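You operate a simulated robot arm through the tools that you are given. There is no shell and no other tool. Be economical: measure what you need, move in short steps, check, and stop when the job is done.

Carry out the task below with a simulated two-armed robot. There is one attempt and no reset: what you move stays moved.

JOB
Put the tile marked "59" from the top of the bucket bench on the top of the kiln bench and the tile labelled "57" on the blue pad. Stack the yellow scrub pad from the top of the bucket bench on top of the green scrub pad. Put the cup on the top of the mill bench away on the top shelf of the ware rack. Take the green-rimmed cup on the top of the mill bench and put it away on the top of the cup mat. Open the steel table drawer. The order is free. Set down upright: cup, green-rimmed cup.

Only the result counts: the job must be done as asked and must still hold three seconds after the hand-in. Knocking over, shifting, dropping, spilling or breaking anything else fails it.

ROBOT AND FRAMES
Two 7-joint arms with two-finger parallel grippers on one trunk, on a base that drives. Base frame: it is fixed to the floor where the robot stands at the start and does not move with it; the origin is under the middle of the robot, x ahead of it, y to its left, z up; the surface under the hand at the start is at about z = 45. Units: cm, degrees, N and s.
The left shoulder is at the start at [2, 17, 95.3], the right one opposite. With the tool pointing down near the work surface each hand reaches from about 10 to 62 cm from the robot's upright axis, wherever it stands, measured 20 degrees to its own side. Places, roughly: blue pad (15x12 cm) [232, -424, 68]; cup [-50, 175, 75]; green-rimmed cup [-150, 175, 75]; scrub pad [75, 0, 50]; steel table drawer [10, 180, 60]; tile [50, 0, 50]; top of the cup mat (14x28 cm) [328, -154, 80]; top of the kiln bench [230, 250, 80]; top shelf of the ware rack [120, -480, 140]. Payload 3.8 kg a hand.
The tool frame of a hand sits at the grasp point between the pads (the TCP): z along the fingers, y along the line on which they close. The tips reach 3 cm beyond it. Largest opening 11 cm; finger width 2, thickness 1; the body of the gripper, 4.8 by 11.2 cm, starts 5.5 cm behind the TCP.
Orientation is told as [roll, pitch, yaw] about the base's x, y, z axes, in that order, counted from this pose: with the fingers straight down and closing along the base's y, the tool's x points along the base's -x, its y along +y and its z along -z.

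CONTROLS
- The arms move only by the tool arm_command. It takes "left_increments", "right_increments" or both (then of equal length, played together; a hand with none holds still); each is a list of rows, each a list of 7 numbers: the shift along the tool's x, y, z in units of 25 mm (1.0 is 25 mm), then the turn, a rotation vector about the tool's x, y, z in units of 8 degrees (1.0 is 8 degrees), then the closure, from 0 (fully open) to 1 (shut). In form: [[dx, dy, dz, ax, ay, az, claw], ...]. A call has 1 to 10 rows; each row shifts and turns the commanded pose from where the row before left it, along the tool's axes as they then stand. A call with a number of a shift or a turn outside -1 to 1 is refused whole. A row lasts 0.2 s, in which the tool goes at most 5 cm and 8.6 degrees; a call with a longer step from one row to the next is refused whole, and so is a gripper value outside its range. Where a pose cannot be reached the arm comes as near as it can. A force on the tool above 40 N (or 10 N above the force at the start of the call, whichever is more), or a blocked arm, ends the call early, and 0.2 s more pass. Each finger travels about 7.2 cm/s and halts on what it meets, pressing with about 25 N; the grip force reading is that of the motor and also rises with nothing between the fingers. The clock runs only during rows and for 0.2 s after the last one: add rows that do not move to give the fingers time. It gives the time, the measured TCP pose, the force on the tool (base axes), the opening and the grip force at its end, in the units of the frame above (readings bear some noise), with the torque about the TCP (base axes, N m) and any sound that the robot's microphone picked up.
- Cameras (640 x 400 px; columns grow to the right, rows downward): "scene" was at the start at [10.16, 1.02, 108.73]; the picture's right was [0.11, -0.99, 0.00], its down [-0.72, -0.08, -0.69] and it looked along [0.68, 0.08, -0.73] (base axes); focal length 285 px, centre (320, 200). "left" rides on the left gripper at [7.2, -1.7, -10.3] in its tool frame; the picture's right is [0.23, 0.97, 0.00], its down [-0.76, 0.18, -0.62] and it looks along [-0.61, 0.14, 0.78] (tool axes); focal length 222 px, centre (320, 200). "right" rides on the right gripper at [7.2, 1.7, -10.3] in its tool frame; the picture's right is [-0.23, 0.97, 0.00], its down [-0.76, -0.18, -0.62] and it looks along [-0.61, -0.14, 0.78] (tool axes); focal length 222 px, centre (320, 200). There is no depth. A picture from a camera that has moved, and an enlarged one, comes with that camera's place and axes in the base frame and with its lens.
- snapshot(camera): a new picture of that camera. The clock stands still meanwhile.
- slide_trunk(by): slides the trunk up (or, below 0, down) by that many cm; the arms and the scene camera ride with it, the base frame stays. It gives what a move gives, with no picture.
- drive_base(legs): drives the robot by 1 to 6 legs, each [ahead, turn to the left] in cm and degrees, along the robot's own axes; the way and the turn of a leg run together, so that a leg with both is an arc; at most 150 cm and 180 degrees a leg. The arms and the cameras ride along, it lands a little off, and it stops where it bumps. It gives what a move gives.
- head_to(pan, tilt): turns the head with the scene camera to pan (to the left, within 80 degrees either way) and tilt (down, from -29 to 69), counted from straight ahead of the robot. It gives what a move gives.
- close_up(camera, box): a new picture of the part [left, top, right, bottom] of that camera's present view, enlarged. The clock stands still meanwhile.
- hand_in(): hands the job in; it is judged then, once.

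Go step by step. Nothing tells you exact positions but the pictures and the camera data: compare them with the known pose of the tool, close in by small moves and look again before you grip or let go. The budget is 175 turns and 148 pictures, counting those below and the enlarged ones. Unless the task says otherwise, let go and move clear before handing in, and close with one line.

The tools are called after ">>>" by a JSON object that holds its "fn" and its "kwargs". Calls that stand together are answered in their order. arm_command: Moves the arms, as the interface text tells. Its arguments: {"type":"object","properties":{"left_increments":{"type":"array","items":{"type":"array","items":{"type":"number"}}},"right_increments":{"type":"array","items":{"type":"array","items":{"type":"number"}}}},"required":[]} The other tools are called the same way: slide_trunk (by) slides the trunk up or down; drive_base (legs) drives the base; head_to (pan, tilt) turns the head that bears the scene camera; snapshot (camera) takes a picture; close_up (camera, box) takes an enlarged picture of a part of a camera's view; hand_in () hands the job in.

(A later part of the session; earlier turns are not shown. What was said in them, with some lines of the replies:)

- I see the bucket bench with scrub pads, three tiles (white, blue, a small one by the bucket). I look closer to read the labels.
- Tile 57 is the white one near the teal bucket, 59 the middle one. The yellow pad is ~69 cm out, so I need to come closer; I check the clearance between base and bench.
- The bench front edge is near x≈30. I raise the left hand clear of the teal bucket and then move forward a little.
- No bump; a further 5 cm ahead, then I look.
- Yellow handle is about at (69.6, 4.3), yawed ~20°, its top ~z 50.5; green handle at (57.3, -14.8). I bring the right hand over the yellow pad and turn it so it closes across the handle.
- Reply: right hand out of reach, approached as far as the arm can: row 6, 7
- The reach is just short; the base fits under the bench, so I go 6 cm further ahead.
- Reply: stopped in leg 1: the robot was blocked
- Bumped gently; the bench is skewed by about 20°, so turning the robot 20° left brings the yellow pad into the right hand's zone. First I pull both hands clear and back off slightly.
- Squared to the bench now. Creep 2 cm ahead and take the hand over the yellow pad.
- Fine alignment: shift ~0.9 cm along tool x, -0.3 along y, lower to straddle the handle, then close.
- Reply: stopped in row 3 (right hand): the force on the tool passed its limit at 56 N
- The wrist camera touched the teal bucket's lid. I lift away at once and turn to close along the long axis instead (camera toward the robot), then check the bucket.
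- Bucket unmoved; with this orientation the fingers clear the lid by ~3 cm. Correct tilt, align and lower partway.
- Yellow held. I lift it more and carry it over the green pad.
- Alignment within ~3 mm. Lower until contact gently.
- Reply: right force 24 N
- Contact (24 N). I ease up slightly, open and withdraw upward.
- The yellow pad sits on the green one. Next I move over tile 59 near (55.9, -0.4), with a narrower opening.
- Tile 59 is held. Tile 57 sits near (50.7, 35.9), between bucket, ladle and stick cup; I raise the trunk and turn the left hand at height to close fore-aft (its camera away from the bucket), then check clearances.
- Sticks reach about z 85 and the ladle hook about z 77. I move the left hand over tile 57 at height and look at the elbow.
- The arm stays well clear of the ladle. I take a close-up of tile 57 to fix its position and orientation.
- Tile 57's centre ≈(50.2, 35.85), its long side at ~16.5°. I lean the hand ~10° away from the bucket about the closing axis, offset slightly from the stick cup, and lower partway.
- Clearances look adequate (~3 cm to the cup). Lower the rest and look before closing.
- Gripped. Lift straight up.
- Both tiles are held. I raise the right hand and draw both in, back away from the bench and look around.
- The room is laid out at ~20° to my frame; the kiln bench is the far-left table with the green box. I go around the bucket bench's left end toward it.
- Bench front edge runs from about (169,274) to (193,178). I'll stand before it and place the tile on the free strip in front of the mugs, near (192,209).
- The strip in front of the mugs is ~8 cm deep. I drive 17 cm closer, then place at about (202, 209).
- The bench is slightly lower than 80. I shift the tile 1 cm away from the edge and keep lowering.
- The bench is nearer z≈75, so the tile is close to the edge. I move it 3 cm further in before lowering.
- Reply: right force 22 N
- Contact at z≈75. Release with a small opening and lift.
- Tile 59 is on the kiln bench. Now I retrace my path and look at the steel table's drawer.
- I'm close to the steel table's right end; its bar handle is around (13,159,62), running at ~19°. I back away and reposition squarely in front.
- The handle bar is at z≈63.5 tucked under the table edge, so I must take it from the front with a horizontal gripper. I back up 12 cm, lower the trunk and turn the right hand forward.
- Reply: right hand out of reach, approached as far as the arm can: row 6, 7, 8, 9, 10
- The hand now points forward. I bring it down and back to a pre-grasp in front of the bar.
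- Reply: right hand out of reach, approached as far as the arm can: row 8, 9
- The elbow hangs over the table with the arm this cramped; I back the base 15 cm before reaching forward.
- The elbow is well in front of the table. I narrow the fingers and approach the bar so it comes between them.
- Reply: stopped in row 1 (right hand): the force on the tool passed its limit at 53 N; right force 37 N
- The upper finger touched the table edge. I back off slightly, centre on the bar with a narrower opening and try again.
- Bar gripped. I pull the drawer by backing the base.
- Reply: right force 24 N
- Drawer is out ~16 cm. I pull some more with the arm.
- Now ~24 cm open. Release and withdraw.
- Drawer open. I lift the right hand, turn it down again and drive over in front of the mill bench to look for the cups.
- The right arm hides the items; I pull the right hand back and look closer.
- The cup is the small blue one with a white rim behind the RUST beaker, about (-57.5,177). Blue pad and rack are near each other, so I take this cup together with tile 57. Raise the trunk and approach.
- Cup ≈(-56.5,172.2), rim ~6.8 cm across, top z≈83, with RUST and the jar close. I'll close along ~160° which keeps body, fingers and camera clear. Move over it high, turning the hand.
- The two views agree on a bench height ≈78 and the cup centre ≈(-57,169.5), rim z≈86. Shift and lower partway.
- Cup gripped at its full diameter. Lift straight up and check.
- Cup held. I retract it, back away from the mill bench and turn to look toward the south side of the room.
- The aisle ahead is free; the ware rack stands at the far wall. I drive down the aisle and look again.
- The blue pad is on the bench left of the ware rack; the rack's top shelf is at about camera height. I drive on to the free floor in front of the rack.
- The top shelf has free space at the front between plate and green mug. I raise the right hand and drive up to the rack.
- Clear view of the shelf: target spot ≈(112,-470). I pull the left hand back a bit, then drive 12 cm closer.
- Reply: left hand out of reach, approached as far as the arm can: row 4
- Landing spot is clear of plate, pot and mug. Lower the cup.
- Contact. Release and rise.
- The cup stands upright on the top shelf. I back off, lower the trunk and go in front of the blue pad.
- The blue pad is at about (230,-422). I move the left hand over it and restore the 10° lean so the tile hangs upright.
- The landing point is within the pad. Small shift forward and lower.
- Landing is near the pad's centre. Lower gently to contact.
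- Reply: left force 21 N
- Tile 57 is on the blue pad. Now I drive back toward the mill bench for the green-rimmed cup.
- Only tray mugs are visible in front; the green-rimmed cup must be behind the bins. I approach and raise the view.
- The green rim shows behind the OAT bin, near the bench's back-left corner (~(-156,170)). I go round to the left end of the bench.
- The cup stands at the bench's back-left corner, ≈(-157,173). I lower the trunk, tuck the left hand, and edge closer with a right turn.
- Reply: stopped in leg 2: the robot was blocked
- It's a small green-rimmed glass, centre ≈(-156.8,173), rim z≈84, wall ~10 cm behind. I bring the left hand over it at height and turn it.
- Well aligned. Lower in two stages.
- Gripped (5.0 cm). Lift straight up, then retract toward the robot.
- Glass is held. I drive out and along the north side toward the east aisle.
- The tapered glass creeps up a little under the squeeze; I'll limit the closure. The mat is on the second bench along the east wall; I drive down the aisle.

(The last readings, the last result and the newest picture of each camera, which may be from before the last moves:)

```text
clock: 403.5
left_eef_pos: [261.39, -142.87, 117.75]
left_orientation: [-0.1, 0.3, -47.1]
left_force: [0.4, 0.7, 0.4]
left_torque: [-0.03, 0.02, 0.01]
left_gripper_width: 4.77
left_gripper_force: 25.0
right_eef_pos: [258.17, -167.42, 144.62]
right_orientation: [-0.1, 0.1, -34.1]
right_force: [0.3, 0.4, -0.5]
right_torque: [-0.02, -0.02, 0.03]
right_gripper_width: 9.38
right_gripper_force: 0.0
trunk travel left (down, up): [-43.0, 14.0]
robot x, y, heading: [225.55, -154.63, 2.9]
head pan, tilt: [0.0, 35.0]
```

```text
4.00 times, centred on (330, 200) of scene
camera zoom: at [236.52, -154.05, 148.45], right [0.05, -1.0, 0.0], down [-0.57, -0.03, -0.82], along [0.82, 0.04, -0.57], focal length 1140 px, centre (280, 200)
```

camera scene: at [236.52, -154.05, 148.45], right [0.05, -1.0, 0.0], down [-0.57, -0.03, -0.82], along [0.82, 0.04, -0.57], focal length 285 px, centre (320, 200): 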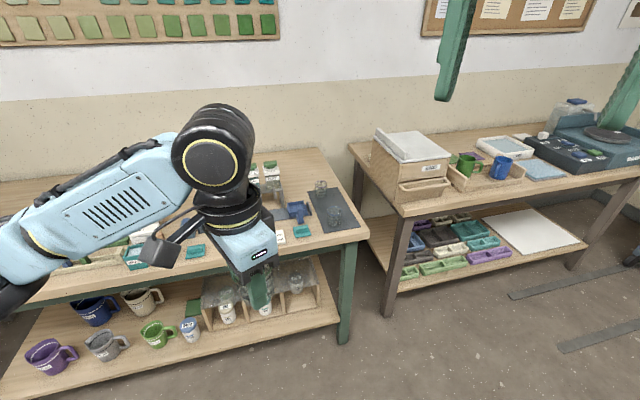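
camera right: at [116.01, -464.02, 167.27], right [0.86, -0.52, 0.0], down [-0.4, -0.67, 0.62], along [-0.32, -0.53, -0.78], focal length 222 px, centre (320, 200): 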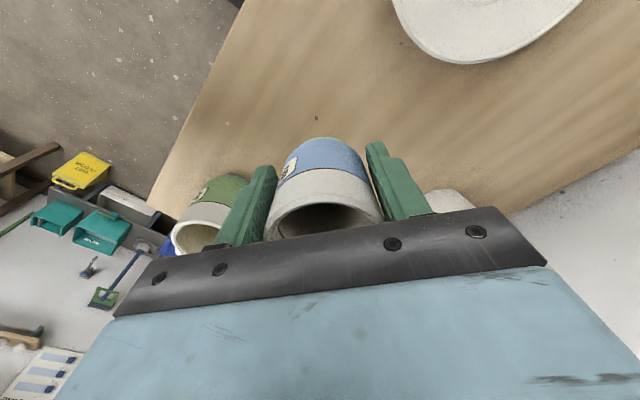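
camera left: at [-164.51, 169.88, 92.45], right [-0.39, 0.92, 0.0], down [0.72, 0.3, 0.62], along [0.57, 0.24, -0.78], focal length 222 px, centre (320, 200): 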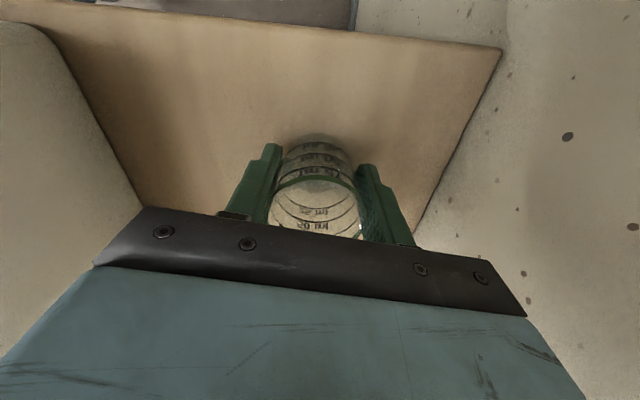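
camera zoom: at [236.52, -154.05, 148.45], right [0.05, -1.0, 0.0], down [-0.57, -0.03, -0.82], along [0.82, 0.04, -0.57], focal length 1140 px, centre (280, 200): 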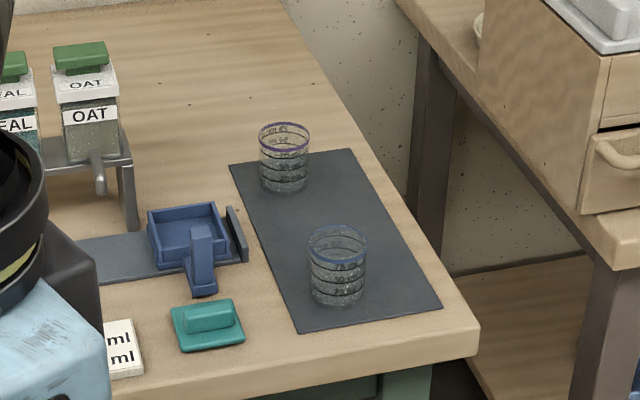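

The cup mat is at the right end of the first bench, with two glasses; its free middle is ≈(329.9,-154.6), z≈80. I drive up to it.

>>> {"fn": "drive_base", "kwargs": {"legs": [[0, -25.5], [61, 0], [0, 40]]}}

>>> {"fn": "head_to", "kwargs": {"pan": 8, "tilt": 48}}

>>> {"fn": "snapshot", "kwargs": {"camera": "scene"}}

```text
clock: 410.1
left_eef_pos: [313.65, -156.81, 117.74]
left_orientation: [-0.1, 0.2, -32.4]
left_force: [0.7, -0.1, 0.2]
left_torque: [-0.03, -0.01, -0.01]
left_gripper_width: 4.83
left_gripper_force: 6.9
right_eef_pos: [316.55, -181.34, 144.77]
right_orientation: [-0.1, 0.2, -19.4]
right_force: [0.7, -0.5, -0.9]
right_torque: [0.0, 0.02, 0.02]
right_gripper_width: 9.36
right_gripper_force: 0.1
trunk travel left (down, up): [-43.0, 14.0]
robot x, y, heading: [282.02, -177.87, 17.6]
head pan, tilt: [0.0, 35.0]
```

```text
clock: 410.8
left_eef_pos: [313.56, -156.86, 117.77]
left_orientation: [-0.1, 0.2, -32.6]
left_force: [-0.8, -0.2, -0.2]
left_torque: [-0.02, 0.02, -0.01]
left_gripper_width: 4.76
left_gripper_force: 24.9
right_eef_pos: [316.59, -181.51, 144.62]
right_orientation: [0.0, 0.2, -19.4]
right_force: [-0.2, 0.4, 0.0]
right_torque: [0.04, 0.05, 0.01]
right_gripper_width: 9.36
right_gripper_force: 0.1
trunk travel left (down, up): [-43.0, 14.0]
robot x, y, heading: [281.85, -177.58, 17.9]
head pan, tilt: [8.0, 48.0]
```

```text
18 pictures are left
camera scene: at [291.15, -173.24, 146.55], right [0.43, -0.9, 0.0], down [-0.67, -0.32, -0.67], along [0.6, 0.29, -0.74], focal length 285 px, centre (320, 200)
```

scene: 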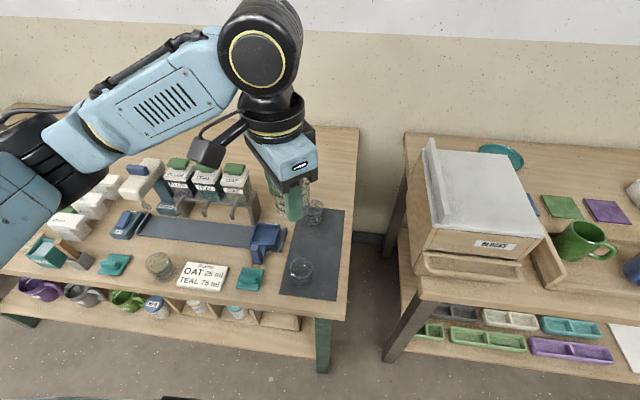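

>>> {"fn": "arm_command", "kwargs": {"left_increments": [[-0.83, 0.713, 0, 0, 0, 0, 0.58], [-0.83, 0.713, 0, 0, 0, 0, 0.58], [-0.83, 0.713, 0, 0, 0, 0, 0.58], [-0.83, 0.713, 0, 0, 0, 0, 0.58], [-0.83, 0.713, 0, 0, 0, 0, 0.58], [-0.83, 0.713, 0, 0, 0, 0, 0.58]]}}

>>> {"fn": "arm_command", "kwargs": {"left_increments": [[0, 0, 0, 0, 0, -0.89, 0.58], [0, 0, 0, 0, 0, -0.89, 0.58], [0, 0, 0, 0, 0, -0.89, 0.58], [0, 0, 0, 0, 0, -0.89, 0.58], [0, 0, 0, 0, 0, -0.89, 0.58], [0, 0, 0, 0, 0, -0.89, 0.58], [0, 0, 0, 0, 0, -0.89, 0.58], [0, 0, 1, 0, 0, 0, 0.58], [0, 0, 1, 0, 0, 0, 0.58], [0, 0, 1, 0, 0, 0, 0.58]]}}

>>> {"fn": "snapshot", "kwargs": {"camera": "left"}}

>>> {"fn": "close_up", "kwargs": {"camera": "scene", "box": [230, 120, 390, 320]}}

```text
clock: 412.2
left_eef_pos: [329.97, -154.49, 117.77]
left_orientation: [0.1, 0.3, -32.5]
left_force: [1.1, 0.2, -0.6]
left_torque: [-0.02, 0.01, -0.02]
left_gripper_width: 4.75
left_gripper_force: 25.6
right_eef_pos: [316.63, -181.41, 144.57]
right_orientation: [-0.1, 0.1, -19.4]
right_force: [-0.5, -0.3, -0.2]
right_torque: [-0.04, 0.04, 0.0]
right_gripper_width: 9.36
right_gripper_force: 0.0
trunk travel left (down, up): [-43.0, 14.0]
robot x, y, heading: [282.09, -177.16, 18.0]
head pan, tilt: [8.0, 48.0]
```

```text
clock: 414.4
left_eef_pos: [329.85, -154.44, 110.19]
left_orientation: [0.2, 0.1, 17.3]
left_force: [0.2, -0.1, 0.5]
left_torque: [-0.02, -0.02, -0.01]
left_gripper_width: 4.75
left_gripper_force: 24.8
right_eef_pos: [316.65, -181.37, 144.54]
right_orientation: [-0.2, 0.2, -19.5]
right_force: [0.1, 0.4, -0.7]
right_torque: [0.03, 0.01, 0.0]
right_gripper_width: 9.36
right_gripper_force: 0.1
trunk travel left (down, up): [-43.0, 14.0]
robot x, y, heading: [282.08, -177.44, 17.7]
head pan, tilt: [8.0, 48.0]
```

```text
17 pictures are left
camera left: at [323.43, -158.32, 120.41], right [-0.51, 0.86, 0.0], down [0.68, 0.4, 0.62], along [0.53, 0.32, -0.78], focal length 222 px, centre (320, 200)
```

left: 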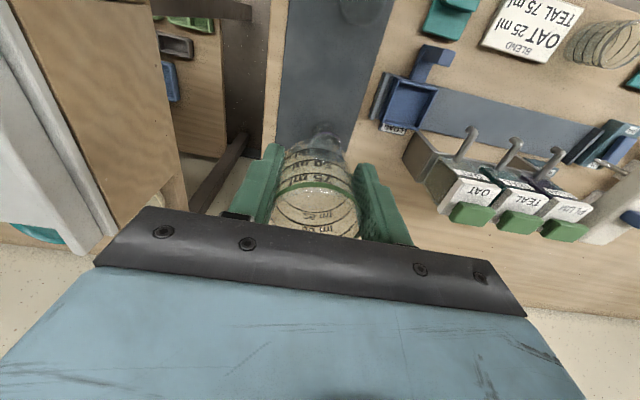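

```text
2.00 times, centred on (310, 220) of scene
camera zoom: at [291.17, -173.22, 146.54], right [0.43, -0.9, 0.0], down [-0.67, -0.32, -0.67], along [0.6, 0.29, -0.74], focal length 570 px, centre (340, 160)
```

zoom: 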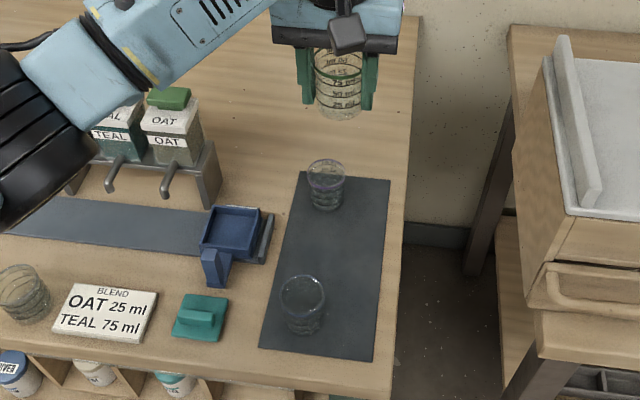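

Landing spot is midway between the glasses. Shift 1 cm toward me and lower.

>>> {"fn": "arm_command", "kwargs": {"left_increments": [[0.45, 0, 1, 0, 0, 0, 0.58], [0, 0, 1, 0, 0, 0, 0.58], [0, 0, 1, 0, 0, 0, 0.58], [0, 0, 1, 0, 0, 0, 0.58], [0, 0, 1, 0, 0, 0, 0.58], [0, 0, 1, 0, 0, 0, 0.58], [0, 0, 1, 0, 0, 0, 0.58], [0, 0, 1, 0, 0, 0, 0.58]]}}

>>> {"fn": "close_up", "kwargs": {"camera": "scene", "box": [250, 150, 390, 310]}}

>>> {"fn": "snapshot", "kwargs": {"camera": "left"}}

```text
clock: 416.2
left_eef_pos: [328.72, -154.9, 90.15]
left_orientation: [0.2, 0.2, 17.3]
left_force: [-0.1, -0.2, -0.1]
left_torque: [0.01, -0.01, 0.0]
left_gripper_width: 4.75
left_gripper_force: 24.8
right_eef_pos: [316.59, -181.37, 144.46]
right_orientation: [-0.1, 0.1, -19.5]
right_force: [1.1, 0.2, -0.3]
right_torque: [-0.02, 0.0, -0.01]
right_gripper_width: 9.36
right_gripper_force: 0.0
trunk travel left (down, up): [-43.0, 14.0]
robot x, y, heading: [281.98, -177.6, 17.8]
head pan, tilt: [8.0, 48.0]
```

```text
2.50 times, centred on (320, 230) of scene
camera zoom: at [291.16, -173.24, 146.55], right [0.43, -0.9, 0.0], down [-0.67, -0.32, -0.67], along [0.6, 0.29, -0.74], focal length 713 px, centre (320, 125)
```

zoom: 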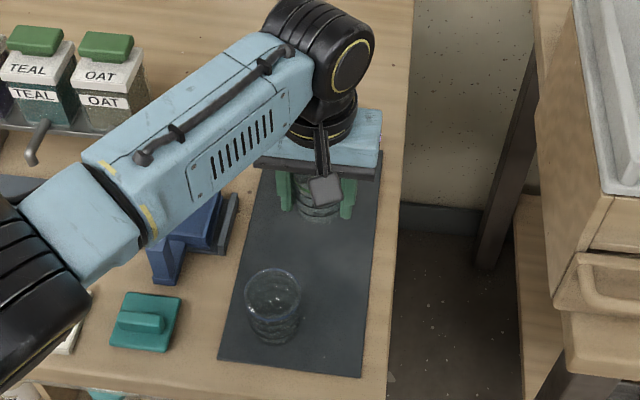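

```text
14 pictures are left
camera left: at [322.31, -158.78, 100.41], right [-0.51, 0.86, 0.0], down [0.68, 0.4, 0.62], along [0.54, 0.32, -0.78], focal length 222 px, centre (320, 200)
```

left: 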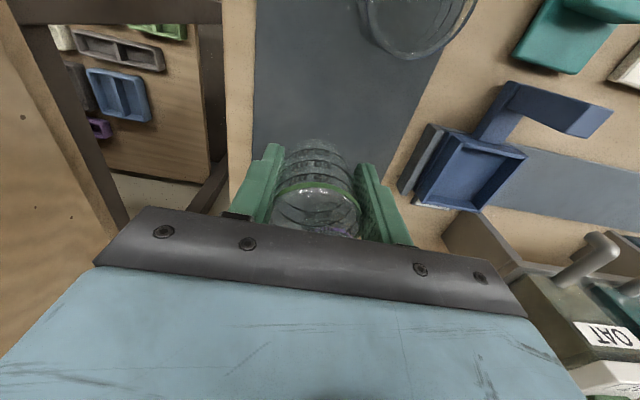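

>>> {"fn": "arm_command", "kwargs": {"left_increments": [[0, 0, 1, 0, 0, 0, 0.58], [0, 0, 0.5, 0, 0, 0, 0.58], [0, 0, 0.15, 0, 0, 0, 0.58], [0, 0, 0.12, 0, 0, 0, 0.58], [0, 0, 0.12, 0, 0, 0, 0.58], [0, 0, 0, 0, 0, 0, 0.58]]}}

```text
clock: 417.6
left_eef_pos: [328.8, -154.93, 85.43]
left_orientation: [0.1, 0.2, 17.3]
left_force: [0.3, -0.2, 0.1]
left_torque: [-0.01, -0.02, -0.01]
left_gripper_width: 4.74
left_gripper_force: 24.6
right_eef_pos: [316.48, -181.43, 144.56]
right_orientation: [-0.1, 0.1, -19.5]
right_force: [-0.4, 0.5, -0.8]
right_torque: [0.0, 0.01, 0.03]
right_gripper_width: 9.32
right_gripper_force: 0.2
trunk travel left (down, up): [-43.0, 14.0]
robot x, y, heading: [281.9, -176.92, 17.6]
head pan, tilt: [8.0, 48.0]
```

>>> {"fn": "arm_command", "kwargs": {"left_increments": [[0, 0, 0.12, 0, 0, 0, 0.58], [0, 0, 0.12, 0, 0, 0, 0.58], [0, 0, 0.12, 0, 0, 0, 0.58], [0, 0, 0.1, 0, 0, 0, 0.58], [0, 0, 0.1, 0, 0, 0, 0.58], [0, 0, 0, 0, 0, 0, 0.58]]}}

>>> {"fn": "close_up", "kwargs": {"camera": "scene", "box": [270, 170, 390, 290]}}

```text
clock: 419.0
left_eef_pos: [328.77, -154.85, 84.52]
left_orientation: [0.1, -0.2, 17.3]
left_force: [-1.1, 1.9, 21.3]
left_torque: [0.09, -0.1, -0.04]
left_gripper_width: 4.74
left_gripper_force: 25.0
right_eef_pos: [316.42, -181.45, 144.68]
right_orientation: [0.0, 0.0, -19.5]
right_force: [-0.1, 0.1, -1.3]
right_torque: [0.0, 0.02, 0.01]
right_gripper_width: 9.35
right_gripper_force: 0.1
trunk travel left (down, up): [-43.0, 14.0]
robot x, y, heading: [281.84, -177.61, 17.9]
head pan, tilt: [8.0, 48.0]
```

```text
3.33 times, centred on (330, 230) of scene
camera zoom: at [290.95, -173.29, 146.58], right [0.43, -0.9, 0.0], down [-0.67, -0.32, -0.67], along [0.6, 0.29, -0.74], focal length 950 px, centre (287, 100)
```

zoom: 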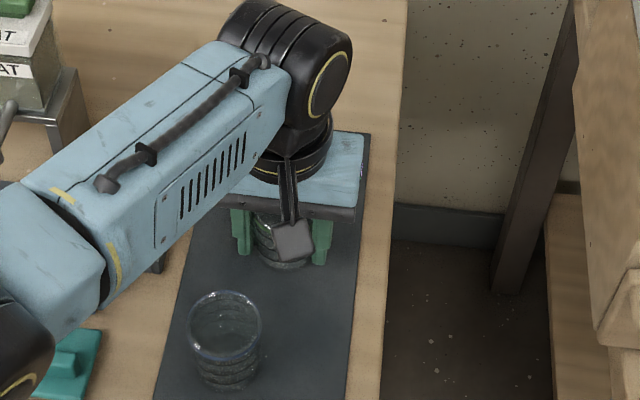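

Contact with the mat. Ease, open and rise straight up.

>>> {"fn": "arm_command", "kwargs": {"left_increments": [[0, 0, -0.1, 0, 0, 0, 0.58], [0, 0, 0, 0, 0, 0, 0.5], [0, 0, 0, 0, 0, 0, 0.35], [0, 0, 0, 0, 0, 0, 0.3], [0, 0, 0, 0, 0, 0, 0.3], [0, 0, -0.5, 0, 0, 0, 0.3], [0, 0, -1, 0, 0, 0, 0.3], [0, 0, -1, 0, 0, 0, 0.3], [0, 0, -1, 0, 0, 0, 0.3], [0, 0, -1, 0, 0, 0, 0.3]]}}

>>> {"fn": "arm_command", "kwargs": {"left_increments": [[0, 0, -1, 0, 0, 0, 0.3], [0, 0, -1, 0, 0, 0, 0.3], [0, 0, -1, 0, 0, 0, 0.3], [0, 0, -1, 0, 0, 0, 0.3], [0, 0, -1, 0, 0, 0, 0.3], [0, 0, -1, 0, 0, 0, 0.3]]}}

>>> {"fn": "close_up", "kwargs": {"camera": "scene", "box": [250, 150, 390, 310]}}

```text
clock: 421.2
left_eef_pos: [328.69, -154.81, 95.73]
left_orientation: [0.1, 0.3, 17.4]
left_force: [0.3, 0.0, 0.9]
left_torque: [0.0, -0.02, 0.01]
left_gripper_width: 7.71
left_gripper_force: 0.0
right_eef_pos: [316.57, -181.35, 144.65]
right_orientation: [-0.1, 0.1, -19.5]
right_force: [0.3, 0.4, 0.4]
right_torque: [0.0, 0.01, 0.0]
right_gripper_width: 9.38
right_gripper_force: 0.0
trunk travel left (down, up): [-43.0, 14.0]
robot x, y, heading: [282.05, -176.84, 17.6]
head pan, tilt: [8.0, 48.0]
```

```text
clock: 422.6
left_eef_pos: [328.78, -154.89, 110.54]
left_orientation: [0.1, 0.2, 17.3]
left_force: [-0.5, 0.3, 0.1]
left_torque: [0.01, -0.05, 0.04]
left_gripper_width: 7.69
left_gripper_force: 0.1
right_eef_pos: [316.6, -181.42, 144.63]
right_orientation: [-0.1, 0.1, -19.5]
right_force: [0.3, -0.4, 0.1]
right_torque: [-0.01, -0.01, 0.01]
right_gripper_width: 9.36
right_gripper_force: 0.1
trunk travel left (down, up): [-43.0, 14.0]
robot x, y, heading: [281.71, -177.44, 17.9]
head pan, tilt: [8.0, 48.0]
```

```text
2.50 times, centred on (320, 230) of scene
camera zoom: at [291.14, -173.19, 146.55], right [0.43, -0.9, 0.0], down [-0.67, -0.32, -0.67], along [0.6, 0.29, -0.74], focal length 713 px, centre (320, 125)
```

zoom: 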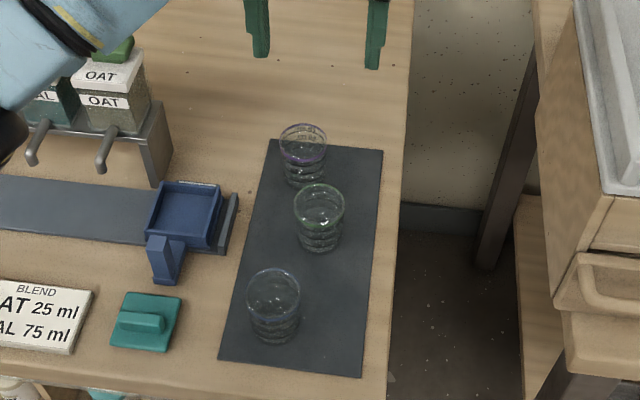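

The green-rimmed glass stands on the mat. I retract clear and hand in.

>>> {"fn": "drive_base", "kwargs": {"legs": [[-25, 0]]}}

>>> {"fn": "hand_in", "kwargs": {}}

```text
clock: 424.4
left_eef_pos: [305.6, -162.43, 110.63]
left_orientation: [0.1, 0.2, 17.3]
left_force: [-0.9, -0.5, 0.9]
left_torque: [0.0, 0.01, 0.02]
left_gripper_width: 7.71
left_gripper_force: 0.1
right_eef_pos: [293.23, -188.93, 144.61]
right_orientation: [-0.2, 0.1, -19.5]
right_force: [0.4, -0.2, -0.1]
right_torque: [-0.05, -0.03, -0.02]
right_gripper_width: 9.34
right_gripper_force: 0.1
trunk travel left (down, up): [-43.0, 14.0]
robot x, y, heading: [258.7, -184.92, 17.7]
head pan, tilt: [8.0, 48.0]
```

```text
The job is handed in.
```

I carried out all six parts of the job, moved the arms clear and handed it in. Along the way I made light contact with the teal bucket's lid, the edges of the bucket and mill benches, and the steel table edge, and saw nothing shift.
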